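You operate a simulated robot arm through the tools that you are given. There is no shell and no other tool. Be economical: measure what you need, move in short steps, check, and stop when the job is done.

The job below is to be done with a simulated robot arm. You get a single attempt, and the scene is never put back.

TASK
Put the press die with the purple post on the grey plate with the blue grip.

Only the result counts: the job must be done as asked and must still hold three seconds after the hand-in. Knocking over, shifting, dropping, spilling or breaking anything else fails it.

THE ROBOT
A 7-joint arm with a two-finger parallel gripper, fixed in place. Base frame: the origin is at the foot of the arm, x ahead of it, y to its left, z up; the work surface is at about z = 0. Units: m, degrees, N and s.
With the tool pointing down near the work surface it reaches from about 0.22 to 0.58 m from the base axis. Its first joint turns from -66.0 to 66.0 degrees. Payload 2.5 kg.
Tool frame: the origin (TCP) lies between the finger pads and is the grasp point; the fingertips stand 0.023 m ahead of it; z points along the fingers, y is the line along which they close. The gripper opens to 0.094 m. The fingers are 0.038 m wide and 0.01 m thick; the gripper's body (0.054 by 0.096 m) begins 0.039 m behind the TCP.
Orientation is that of the tool frame in the base frame, as a unit quaternion [x, y, z, w]. With the fingers straight down and closing along the base's y, the tool's x points along the base's -x, its y along +y and its z along -z.

THE INTERFACE
- The arm moves only by the tool move_arm. Its argument "deltas" is a list of rows, each a list of 6 numbers: the shift along the base's x, y, z in units of 25 mm (1.0 is 25 mm), then the turn, a rotation vector about the base's x, y, z in units of 6 degrees (1.0 is 6 degrees). In form: [[tx, ty, tz, wx, wy, wz], ...]. A call has 1 to 20 rows; each row shifts and turns the commanded pose from where the row before left it. "claw" is the finger opening in m, from 0 to 0.094, set as the call begins (left out, the last holds). A call with a number of a shift or a turn outside -1 to 1 is refused whole. A row lasts 0.2 s, in which the tool goes at most 0.05 m and 8.6 degrees; a call with a longer step from one row to the next is refused whole, and so is a gripper value outside its range. Where a pose cannot be reached the arm comes as near as it can. A force on the tool above 40 N (or 10 N above the force at the start of the call, whichever is more), or a blocked arm, ends the call early, and 0.2 s more pass. The fingers move at their own pace (about 0.108 m/s each) and stop on an object; they squeeze with about 22 N. The grip force told is the motor's: it shows also when the fingers shut on nothing. Time passes only in rows, and 0.2 s behind the last, so rows that do not move let the fingers close. It gives the time, the measured TCP pose, the force on the tool (base axes), the opening and the grip force at its end, in the units of the frame above (readings bear some noise).
- Cameras (640 x 400 px; columns grow to the right, rows downward): "scene" is fixed at [0.1318, -0.4387, 0.5199]; the picture's right is [0.56, -0.83, 0.00], its down [-0.66, -0.45, -0.59] and it looks along [0.49, 0.33, -0.80] (base axes); focal length 345 px, centre (320, 200). "wrist" rides on the gripper at [0.086, 0.016, -0.074] in the tool frame; the picture's right is [-0.18, 0.98, 0.00], its down [-0.58, -0.11, -0.81] and it looks along [-0.79, -0.15, 0.59] (tool axes); focal length 243 px, centre (320, 200). There is no depth. A picture from a camera that has moved, and an enlarged one, comes with that camera's place and axes in the base frame and with its lens.
- capture(camera): a new picture of that camera. No time passes.
- zoom(camera, box): a new picture of the part [left, top, right, bottom] of that camera's present view, enlarged. No time passes.
- sign_off(): hands the job in; it is judged then, once.

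Work in short steps. Places have to be worked out from the pictures, the camera data and where the tool is seen: move nearer, look again, correct. Check each grasp and each placing, and mend what went wrong. You have 90 turns and 42 pictures in all, those below and enlarged ones among them. Open the gripper and draw the arm clear of the work before you hand the job in, unless the task says otherwise; then end with one line.

The tools are called after "Emit:" as name(argument=value, ...) on one line, values as JSON. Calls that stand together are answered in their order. move_arm: Moves the arm, as the interface text tells. Its arguments: {"type":"object","properties":{"deltas":{"type":"array","items":{"type":"array","items":{"type":"number"}}},"claw":{"type":"number"}},"required":["deltas"]} The other tools are called the same way: capture (camera) takes a picture; zoom (camera, box) takes an enlarged picture of a part of a camera's view; sign_off () hands the job in.

At the start:

```text
time: 0.0
eef_pos: [0.2992, -0.102, 0.2278]
ee_rot: [0.0, 1.0, 0.0, 0.0]
contact_force: [0.2, -0.3, -0.4]
width: 0.0936
gripper_force: 0.0
```

scene: 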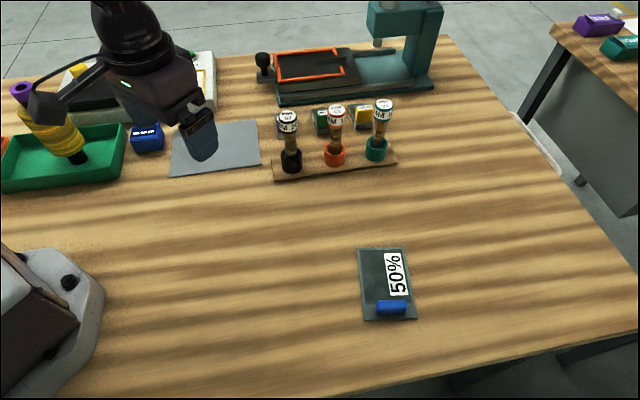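
wrist: 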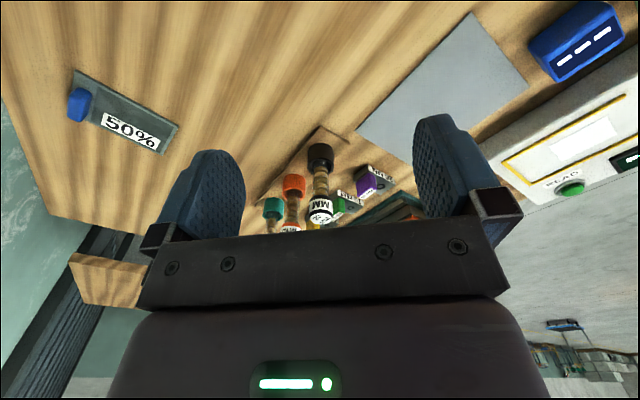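

I'll enlarge the areas with candidate objects to identify the press die with the purple post.

Emit:
zoom(camera="scene", box=[250, 80, 410, 180])

Emit:
zoom(camera="scene", box=[0, 50, 260, 212])

Emit:
zoom(camera="wrist", box=[240, 130, 440, 255])

```text
4.00 times, centred on (330, 130) of scene
camera zoom: at [0.1318, -0.4387, 0.5199], right [0.56, -0.83, 0.0], down [-0.66, -0.45, -0.59], along [0.49, 0.33, -0.8], focal length 1381 px, centre (280, 480)
```

zoom: 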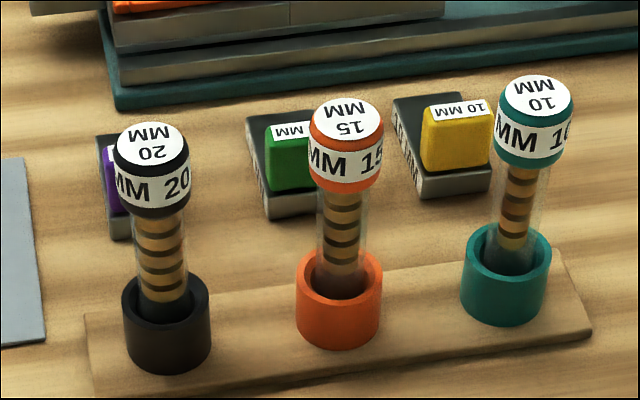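

```text
2.46 times, centred on (130, 131) of scene
camera zoom: at [0.1318, -0.4387, 0.5199], right [0.56, -0.83, 0.0], down [-0.66, -0.45, -0.59], along [0.49, 0.33, -0.8], focal length 850 px, centre (788, 370)
```

zoom: 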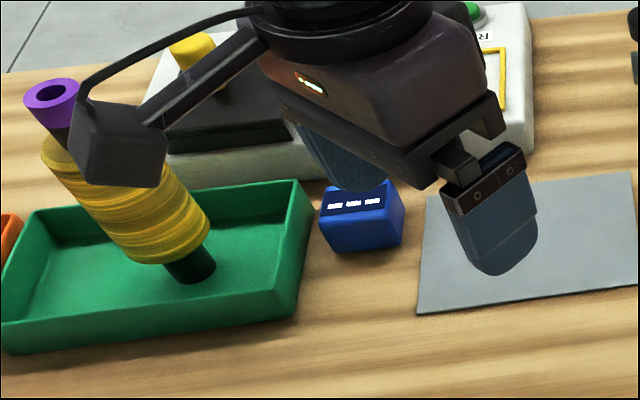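

```text
3.20 times, centred on (340, 192) of wrist
camera zoom: at [0.2136, -0.0855, 0.3025], right [0.18, 0.98, 0.0], down [0.58, -0.11, 0.81], along [0.79, -0.15, -0.59], focal length 776 px, centre (256, 224)
```

zoom: 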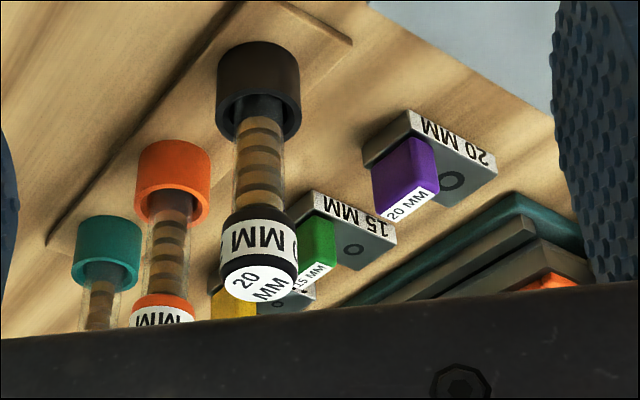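

The purple-post die (20 MM) stands behind the rack at about (0.56, -0.05). The target plate is at about (0.37, -0.40). I'll move nearer, staying high, for a closer look.

Emit:
move_arm(deltas=[[1, 0.5, 0, 0, 0, 0], [1, 0.5, 0, 0, 0, 0], [1, 0.5, 0, 0, 0, 0], [1, 0.5, 0, 0, 0, 0], [0.6, 0, 0, 0, 0, 0], [0, 0, 0, 0, 0, 0]], claw=0.094)

Emit:
capture(camera="wrist")

Emit:
zoom(camera="scene", box=[338, 230, 434, 335])

```text
time: 1.4
eef_pos: [0.4151, -0.0536, 0.2283]
ee_rot: [0.0, 1.0, 0.0, 0.0]
contact_force: [0.4, 1.0, 0.0]
width: 0.0939
gripper_force: 0.0
```

```text
36 pictures are left
camera wrist: at [0.3289, -0.037, 0.3028], right [0.18, 0.98, 0.0], down [0.58, -0.11, 0.81], along [0.79, -0.15, -0.59], focal length 243 px, centre (320, 200)
```

wrist: 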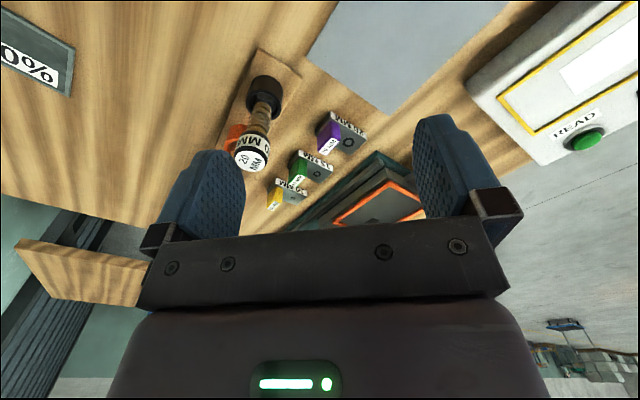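

```text
3.81 times, centred on (386, 282) of scene
camera zoom: at [0.1318, -0.4387, 0.5199], right [0.56, -0.83, 0.0], down [-0.66, -0.45, -0.59], along [0.49, 0.33, -0.8], focal length 1315 px, centre (69, -114)
```

zoom: 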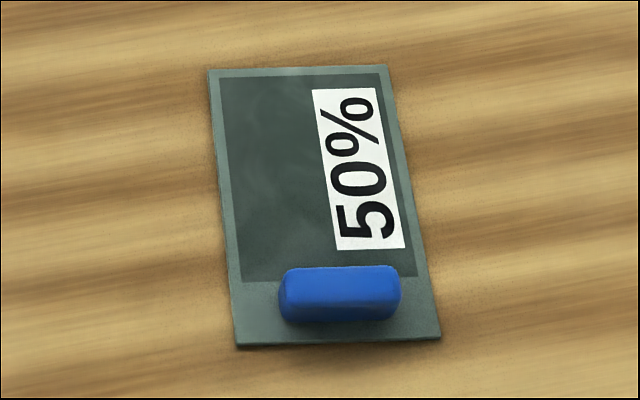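

The plate is about 0.08 x 0.12 m, turned about 35°, with its free area centred near (0.385, -0.393). I'll enlarge the die now.

Emit:
zoom(camera="wrist", box=[280, 90, 400, 165])

```text
5.33 times, centred on (340, 128) of wrist
camera zoom: at [0.3289, -0.037, 0.3028], right [0.18, 0.98, 0.0], down [0.58, -0.11, 0.81], along [0.79, -0.15, -0.59], focal length 1294 px, centre (213, 587)
```

zoom: 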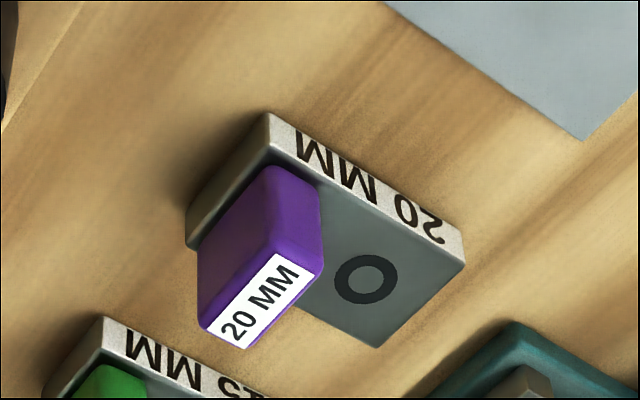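

The die base is about 0.07 x 0.04 x 0.014 m, with its long axis at about 45°. The post is centred near (0.55, -0.067), runs across the base and tops out at about 0.048. I'll go above it and turn the tool -45°, so the fingers close across the thin side of the post.

Emit:
move_arm(deltas=[[0.672, -0.067, 0, 0, 0, -0.9375], [0.672, -0.067, 0, 0, 0, -0.9375], [0.672, -0.067, 0, 0, 0, -0.9375], [0.672, -0.067, 0, 0, 0, -0.9375], [0.672, -0.067, 0, 0, 0, -0.9375], [0.672, -0.067, 0, 0, 0, -0.9375], [0.672, -0.067, 0, 0, 0, -0.9375], [0.672, -0.067, 0, 0, 0, -0.9375], [0, 0, -1, 0, 0, 0], [0, 0, -1, 0, 0, 0], [0, 0, 0, 0, 0, 0]], claw=0.06)

Emit:
capture(camera="wrist")

Emit:
zoom(camera="scene", box=[230, 60, 390, 185])

```text
time: 3.8
eef_pos: [0.55, -0.0629, 0.1762]
ee_rot: [0.382, 0.924, -0.001, 0.0]
contact_force: [0.3, 0.3, 0.1]
width: 0.0598
gripper_force: 0.1
```

```text
33 pictures are left
camera wrist: at [0.5011, 0.0084, 0.2513], right [0.82, 0.57, 0.0], down [0.33, -0.49, 0.81], along [0.46, -0.66, -0.59], focal length 243 px, centre (320, 200)
```

wrist: 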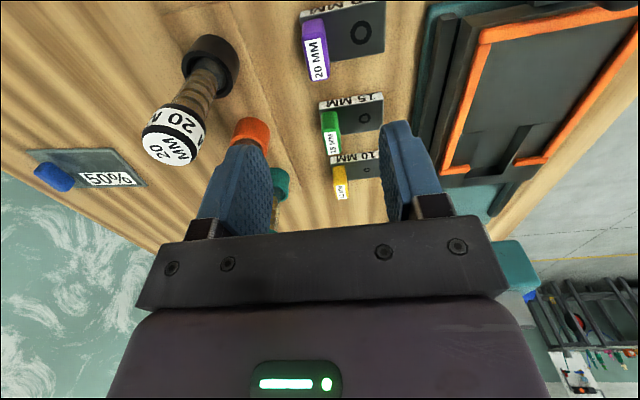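

```text
3.20 times, centred on (310, 122) of scene
camera zoom: at [0.1318, -0.4387, 0.5199], right [0.56, -0.83, 0.0], down [-0.66, -0.45, -0.59], along [0.49, 0.33, -0.8], focal length 1105 px, centre (352, 448)
```

zoom: 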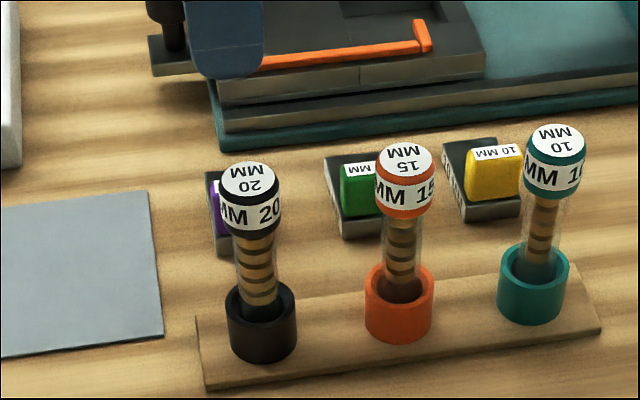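

The die looks square to the image, so the turn is right. I'll zoom in to refine the post position.

Emit:
zoom(camera="wrist", box=[270, 0, 430, 100])

```text
4.00 times, centred on (350, 50) of wrist
camera zoom: at [0.5011, 0.0084, 0.2513], right [0.82, 0.57, 0.0], down [0.33, -0.49, 0.81], along [0.46, -0.66, -0.59], focal length 970 px, centre (200, 800)
```

zoom: 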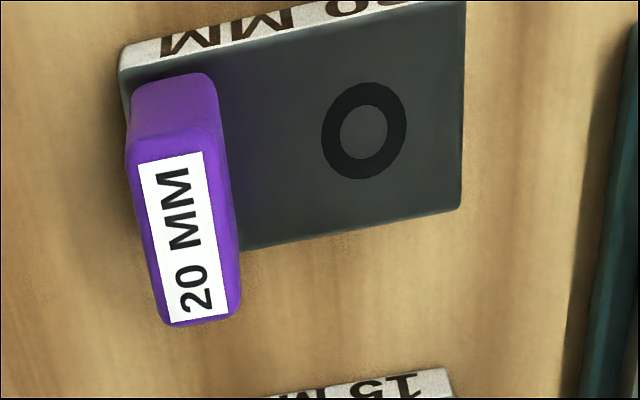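

The post centre works out at (0.5505, -0.0645), about 17 mm thick, with its top at about 0.048. I'll descend straight down to about z = 0.044.

Emit:
move_arm(deltas=[[0.08, 0.03, -0.9, 0, 0, 0], [0, 0, -0.9, 0, 0, 0], [0, 0, -0.9, 0, 0, 0], [0, 0, -0.9, 0, 0, 0], [0, 0, -0.6, 0, 0, 0], [0, 0, 0, 0, 0, 0]], claw=0.055)

Emit:
capture(camera="wrist")

Emit:
capture(camera="scene")

```text
time: 5.2
eef_pos: [0.5509, -0.0646, 0.0712]
ee_rot: [0.382, 0.924, 0.0, 0.0]
contact_force: [-0.7, 0.5, 0.3]
width: 0.0551
gripper_force: 0.1
```

```text
30 pictures are left
camera wrist: at [0.5007, 0.0082, 0.1464], right [0.82, 0.57, 0.0], down [0.33, -0.49, 0.81], along [0.46, -0.66, -0.59], focal length 243 px, centre (320, 200)
```

wrist: 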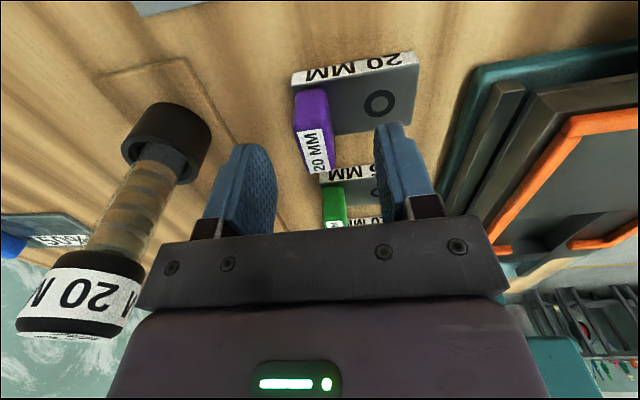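

```text
29 pictures are left
```

scene: 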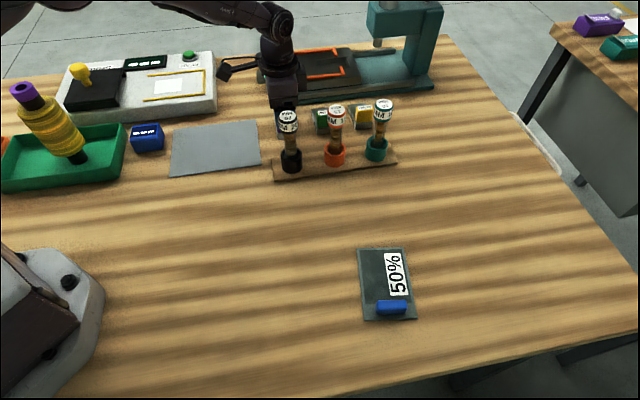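

The reading and the picture agree: the post lies between the fingers. I'll go down the last 28 mm.

Emit:
move_arm(deltas=[[-0.02, -0.03, -0.6, 0, 0, 0], [0, 0, -0.5, 0, 0, 0], [0, 0, 0, 0, 0, 0]])

Emit:
capture(camera="wrist")

```text
time: 6.0
eef_pos: [0.55, -0.065, 0.0446]
ee_rot: [0.382, 0.924, -0.001, -0.001]
contact_force: [-0.2, -1.7, 0.4]
width: 0.0551
gripper_force: 0.1
```

```text
28 pictures are left
camera wrist: at [0.5007, 0.0077, 0.1194], right [0.82, 0.57, 0.0], down [0.33, -0.49, 0.81], along [0.46, -0.66, -0.59], focal length 243 px, centre (320, 200)
```

wrist: 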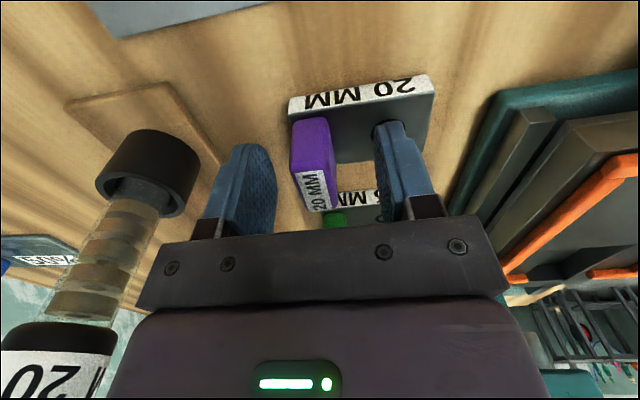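

The post is between the fingers and the tips are just above the base. I'll close the gripper here.

Emit:
move_arm(deltas=[[0, 0, 0, 0, 0, 0], [0, 0, 0, 0, 0, 0], [0, 0, 0, 0, 0, 0]], claw=0.0)

```text
time: 6.8
eef_pos: [0.5508, -0.0652, 0.0448]
ee_rot: [0.382, 0.924, -0.001, 0.001]
contact_force: [0.2, -1.2, 0.6]
width: 0.0179
gripper_force: 21.5
```

The gripper holds at 17.9 mm opening, which matches the post thickness. I'll lift a little and check.

Emit:
move_arm(deltas=[[0, 0, 0.4, 0, 0, 0], [0, 0, 0.8, 0, 0, 0], [0, 0, 0.8, 0, 0, 0], [0, 0, 0, 0, 0, 0]])

Emit:
capture(camera="wrist")

```text
time: 7.8
eef_pos: [0.5518, -0.0677, 0.0942]
ee_rot: [0.382, 0.924, 0.0, 0.0]
contact_force: [-0.3, -0.2, -1.9]
width: 0.0178
gripper_force: 22.1
```

```text
27 pictures are left
camera wrist: at [0.5013, 0.005, 0.1688], right [0.82, 0.57, 0.0], down [0.34, -0.49, 0.81], along [0.46, -0.66, -0.59], focal length 243 px, centre (320, 200)
```

wrist: 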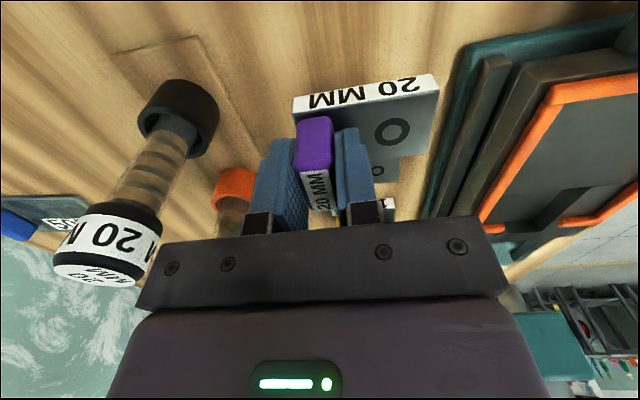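

The die is held and level. I'll lift to about z = 0.24, clear of the tubes, then carry it above the plate and turn -9.5° to line up with it.

Emit:
move_arm(deltas=[[0, 0, 1, 0, 0, 0], [0, 0, 1, 0, 0, 0], [0, 0, 1, 0, 0, 0], [0, 0, 1, 0, 0, 0], [0, 0, 1, 0, 0, 0], [0, 0, 0.8, 0, 0, 0], [0, 0, 0, 0, 0, 0]])

Emit:
move_arm(deltas=[[-0.451, -0.85, 0, 0, 0, -0.099], [-0.451, -0.85, 0, 0, 0, -0.099], [-0.451, -0.85, 0, 0, 0, -0.099], [-0.451, -0.85, 0, 0, 0, -0.099], [-0.451, -0.85, 0, 0, 0, -0.099], [-0.451, -0.85, 0, 0, 0, -0.099], [-0.451, -0.85, 0, 0, 0, -0.099], [-0.451, -0.85, 0, 0, 0, -0.099], [-0.451, -0.85, 0, 0, 0, -0.099], [-0.451, -0.85, 0, 0, 0, -0.099], [-0.451, -0.85, 0, 0, 0, -0.099], [-0.451, -0.85, 0, 0, 0, -0.099], [-0.451, -0.85, 0, 0, 0, -0.099], [-0.451, -0.85, 0, 0, 0, -0.099], [-0.451, -0.85, 0, 0, 0, -0.099], [-0.451, -0.85, 0, 0, 0, -0.099], [0, 0, 0, 0, 0, 0]])

Emit:
capture(camera="wrist")

Emit:
capture(camera="scene")

```text
time: 9.4
eef_pos: [0.5511, -0.0642, 0.2396]
ee_rot: [0.381, 0.924, 0.0, -0.001]
contact_force: [0.7, -0.5, -1.3]
width: 0.018
gripper_force: 21.9
```

```text
time: 13.0
eef_pos: [0.3709, -0.4041, 0.2429]
ee_rot: [0.458, 0.889, 0.0, 0.0]
contact_force: [0.6, 0.0, -2.2]
width: 0.0179
gripper_force: 22.4
```

```text
26 pictures are left
camera wrist: at [0.334, -0.3248, 0.3172], right [0.91, 0.42, 0.0], down [0.25, -0.54, 0.81], along [0.34, -0.73, -0.59], focal length 243 px, centre (320, 200)
```

wrist: 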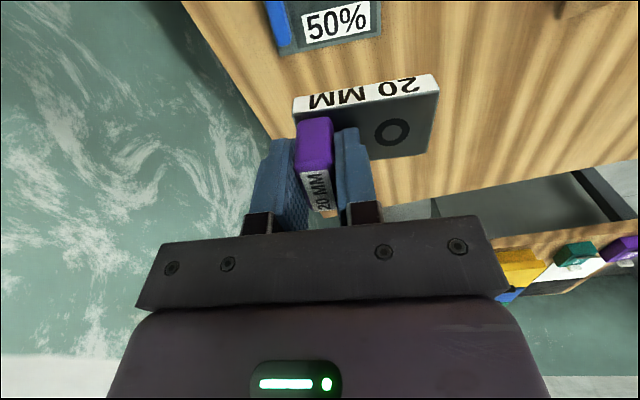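

```text
25 pictures are left
```

scene: 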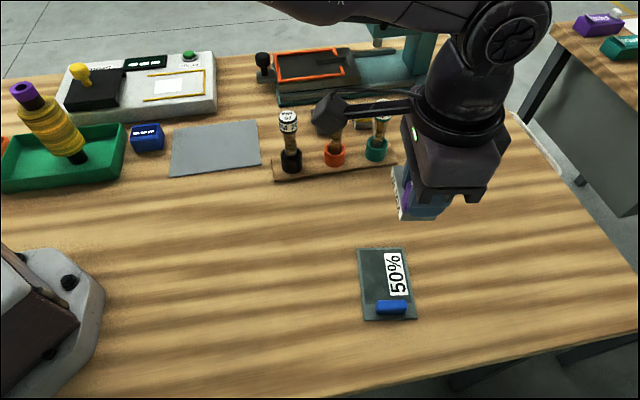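

The die is above the plate and roughly aligned. I'll go down 0.1 m and check against the plate again.

Emit:
move_arm(deltas=[[0, 0, -1, 0, 0, 0], [0, 0, -1, 0, 0, 0], [0, 0, -1, 0, 0, 0], [0, 0, -1, 0, 0, 0], [0, 0, -1, 0, 0, 0], [0, 0, 0, 0, 0, 0]])

Emit:
capture(camera="wrist")

Emit:
zoom(camera="scene", box=[320, 190, 480, 340])

```text
time: 14.4
eef_pos: [0.3711, -0.405, 0.1141]
ee_rot: [0.458, 0.889, 0.0, 0.0]
contact_force: [0.0, -0.3, -2.0]
width: 0.0177
gripper_force: 22.1
```

```text
24 pictures are left
camera wrist: at [0.3331, -0.3249, 0.1895], right [0.91, 0.42, 0.0], down [0.25, -0.54, 0.81], along [0.34, -0.73, -0.59], focal length 243 px, centre (320, 200)
```

wrist: 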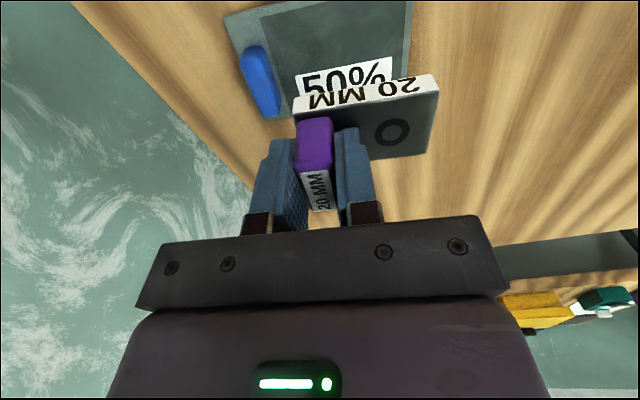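

```text
2.67 times, centred on (400, 265) of scene
camera zoom: at [0.1318, -0.4387, 0.5199], right [0.56, -0.83, 0.0], down [-0.66, -0.45, -0.59], along [0.49, 0.33, -0.8], focal length 921 px, centre (107, 27)
```

zoom: 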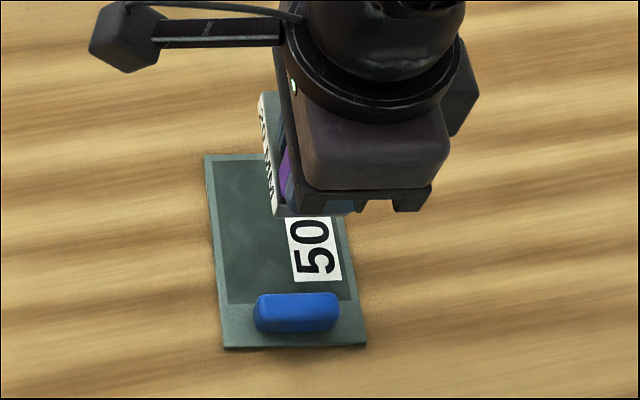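

Both views put the plate centre near (0.3735, -0.399), so I'll correct by a few mm and go down to just above the plate.

Emit:
move_arm(deltas=[[-0.1, 0.06, -0.8, 0, 0, 0], [0, 0, -0.8, 0, 0, 0], [0, 0, -0.55, 0, 0, 0], [0, 0, 0, 0, 0, 0]])

Emit:
capture(camera="wrist")

Emit:
zoom(camera="scene", box=[320, 190, 480, 340])

```text
time: 15.4
eef_pos: [0.3657, -0.4024, 0.0614]
ee_rot: [0.457, 0.889, 0.0, 0.0]
contact_force: [1.0, 0.6, -2.1]
width: 0.0178
gripper_force: 22.5
```

```text
22 pictures are left
camera wrist: at [0.3302, -0.3225, 0.1356], right [0.91, 0.42, 0.0], down [0.25, -0.54, 0.81], along [0.34, -0.73, -0.59], focal length 243 px, centre (320, 200)
```

wrist: 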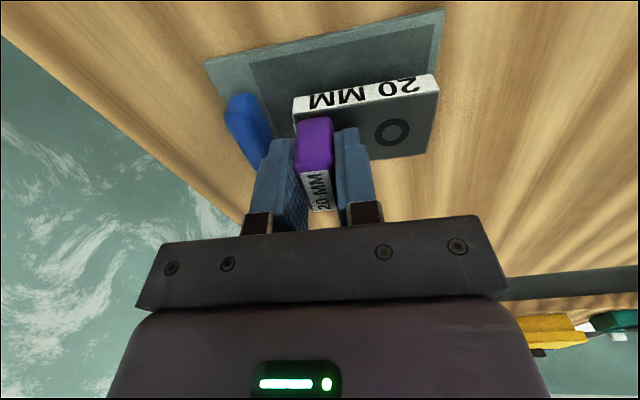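

```text
2.67 times, centred on (400, 265) of scene
camera zoom: at [0.1318, -0.4387, 0.5199], right [0.56, -0.83, 0.0], down [-0.66, -0.45, -0.59], along [0.49, 0.33, -0.8], focal length 921 px, centre (107, 27)
```

zoom: 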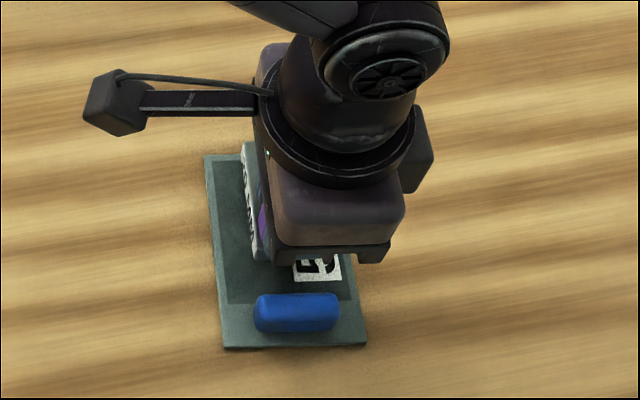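

The die lies within the plate outline and clear of the grip. I'll lower it in small steps and watch for contact.

Emit:
move_arm(deltas=[[0, 0, -0.2, 0, 0, 0], [0, 0, -0.16, 0, 0, 0], [0, 0, 0, 0, 0, 0]])

Emit:
zoom(camera="wrist", box=[190, 0, 470, 175])

```text
time: 16.2
eef_pos: [0.3687, -0.4031, 0.0513]
ee_rot: [0.456, 0.89, -0.001, 0.0]
contact_force: [0.1, -0.1, -2.6]
width: 0.0176
gripper_force: 22.2
```

```text
2.29 times, centred on (330, 88) of wrist
camera zoom: at [0.331, -0.3228, 0.1264], right [0.91, 0.42, 0.0], down [0.25, -0.54, 0.81], along [0.34, -0.73, -0.59], focal length 555 px, centre (297, 457)
```

zoom: 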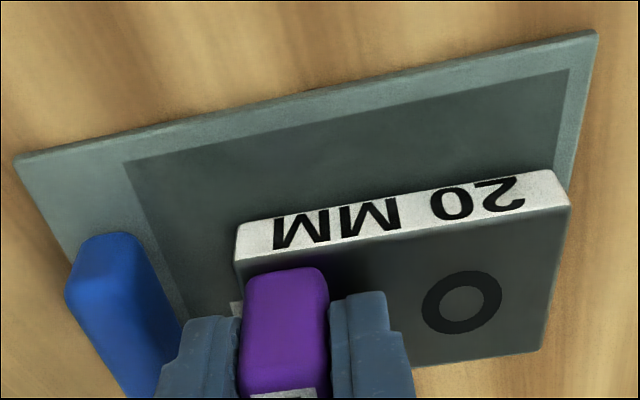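

The die's far end is about 5 mm inside the plate edge, so I'll shift it 3 mm toward the grip for margin. Then I'll lower gently until it seats.

Emit:
move_arm(deltas=[[-0.1, -0.07, 0, 0, 0, 0], [0, 0, -0.06, 0, 0, 0], [0, 0, -0.06, 0, 0, 0], [0, 0, 0, 0, 0, 0]])

```text
time: 17.2
eef_pos: [0.3654, -0.4052, 0.0496]
ee_rot: [0.458, 0.889, 0.001, 0.0]
contact_force: [-0.3, 0.5, -1.5]
width: 0.0178
gripper_force: 22.3
```

There's no clear contact yet, so I'll keep lowering in small steps.

Emit:
move_arm(deltas=[[0, 0, -0.06, 0, 0, 0], [0, 0, 0, 0, 0, 0]])

```text
time: 17.8
eef_pos: [0.3647, -0.4049, 0.0476]
ee_rot: [0.457, 0.889, -0.001, 0.0]
contact_force: [-1.1, 1.7, 6.1]
width: 0.0178
gripper_force: 21.8
```

The force rose to +6 N, so the die is seated on the plate. I'll open the fingers slightly to release it.

Emit:
move_arm(deltas=[[0, 0, 0, 0, 0, 0], [0, 0, 0, 0, 0, 0]], claw=0.028)

Emit:
zoom(camera="wrist", box=[190, 0, 470, 175])

```text
time: 18.4
eef_pos: [0.3654, -0.4046, 0.0466]
ee_rot: [0.457, 0.889, 0.0, 0.0]
contact_force: [0.2, -0.8, 0.6]
width: 0.0281
gripper_force: 0.1
```

```text
2.29 times, centred on (330, 88) of wrist
camera zoom: at [0.328, -0.3248, 0.1226], right [0.91, 0.42, 0.0], down [0.25, -0.54, 0.81], along [0.34, -0.73, -0.59], focal length 555 px, centre (297, 457)
```

zoom: 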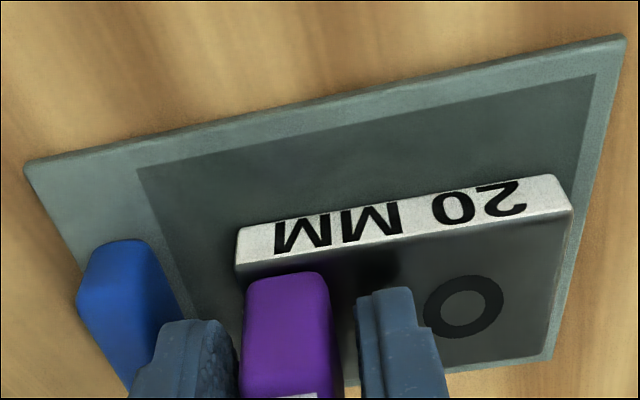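

The die is released and sits inside the plate outline. I'll lift straight up.

Emit:
move_arm(deltas=[[0, 0, 0.4, 0, 0, 0], [0, 0, 0.8, 0, 0, 0], [0, 0, 1, 0, 0, 0], [0, 0, 1, 0, 0, 0], [0, 0, 1, 0, 0, 0], [0, 0, 1, 0, 0, 0], [0, 0, 0, 0, 0, 0]])

Emit:
move_arm(deltas=[[-0.3, 1, 0.5, 0, 0, 0], [-0.3, 1, 0.5, 0, 0, 0], [-0.3, 1, 0, 0, 0, 0], [-0.3, 1, 0, 0, 0, 0], [-0.3, 1, 0, 0, 0, 0], [-0.3, 1, 0, 0, 0, 0], [-0.3, 1, 0, 0, 0, 0], [0, 0, 0, 0, 0, 0]], claw=0.06)

Emit:
capture(camera="scene")

Emit:
zoom(camera="scene", box=[338, 220, 434, 335])

```text
time: 20.0
eef_pos: [0.3623, -0.4053, 0.1785]
ee_rot: [0.456, 0.89, -0.001, 0.0]
contact_force: [-1.0, -0.2, 0.9]
width: 0.028
gripper_force: 0.0
```

```text
time: 21.8
eef_pos: [0.313, -0.2273, 0.2021]
ee_rot: [0.457, 0.889, 0.0, 0.0]
contact_force: [0.0, 0.2, -0.1]
width: 0.0599
gripper_force: 0.1
```

```text
18 pictures are left
```

scene: 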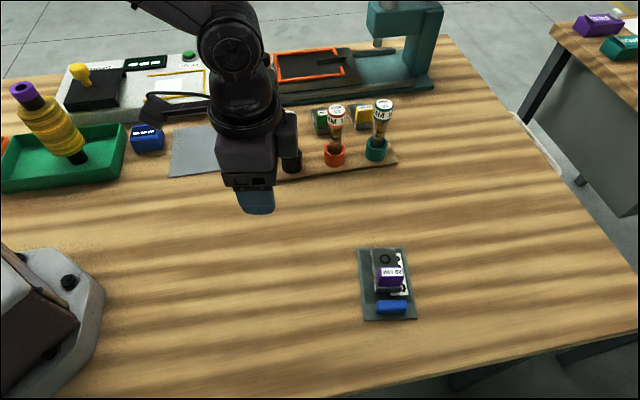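

```text
3.48 times, centred on (386, 278) of scene
camera zoom: at [0.1318, -0.4386, 0.5199], right [0.56, -0.83, 0.0], down [-0.66, -0.45, -0.59], along [0.49, 0.33, -0.8], focal length 1201 px, centre (90, -70)
```

zoom: 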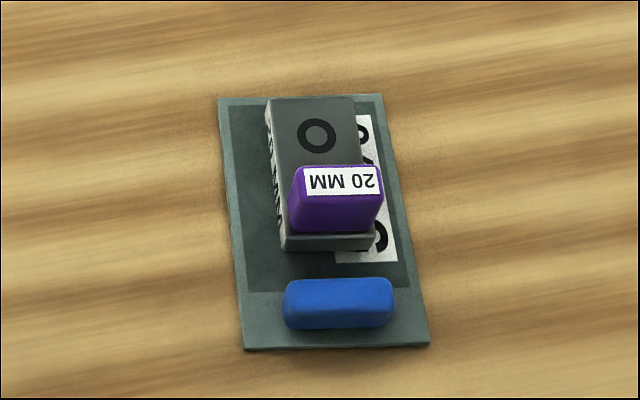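

The die rests flat on the plate, the arm is clear, and I see nothing else disturbed. I'm handing in.

Emit:
sign_off()

```text
The job is handed in.
```

The press die with the purple post is sitting flat on the grey plate with the blue grip, and the job is handed in with the gripper open and the arm clear.
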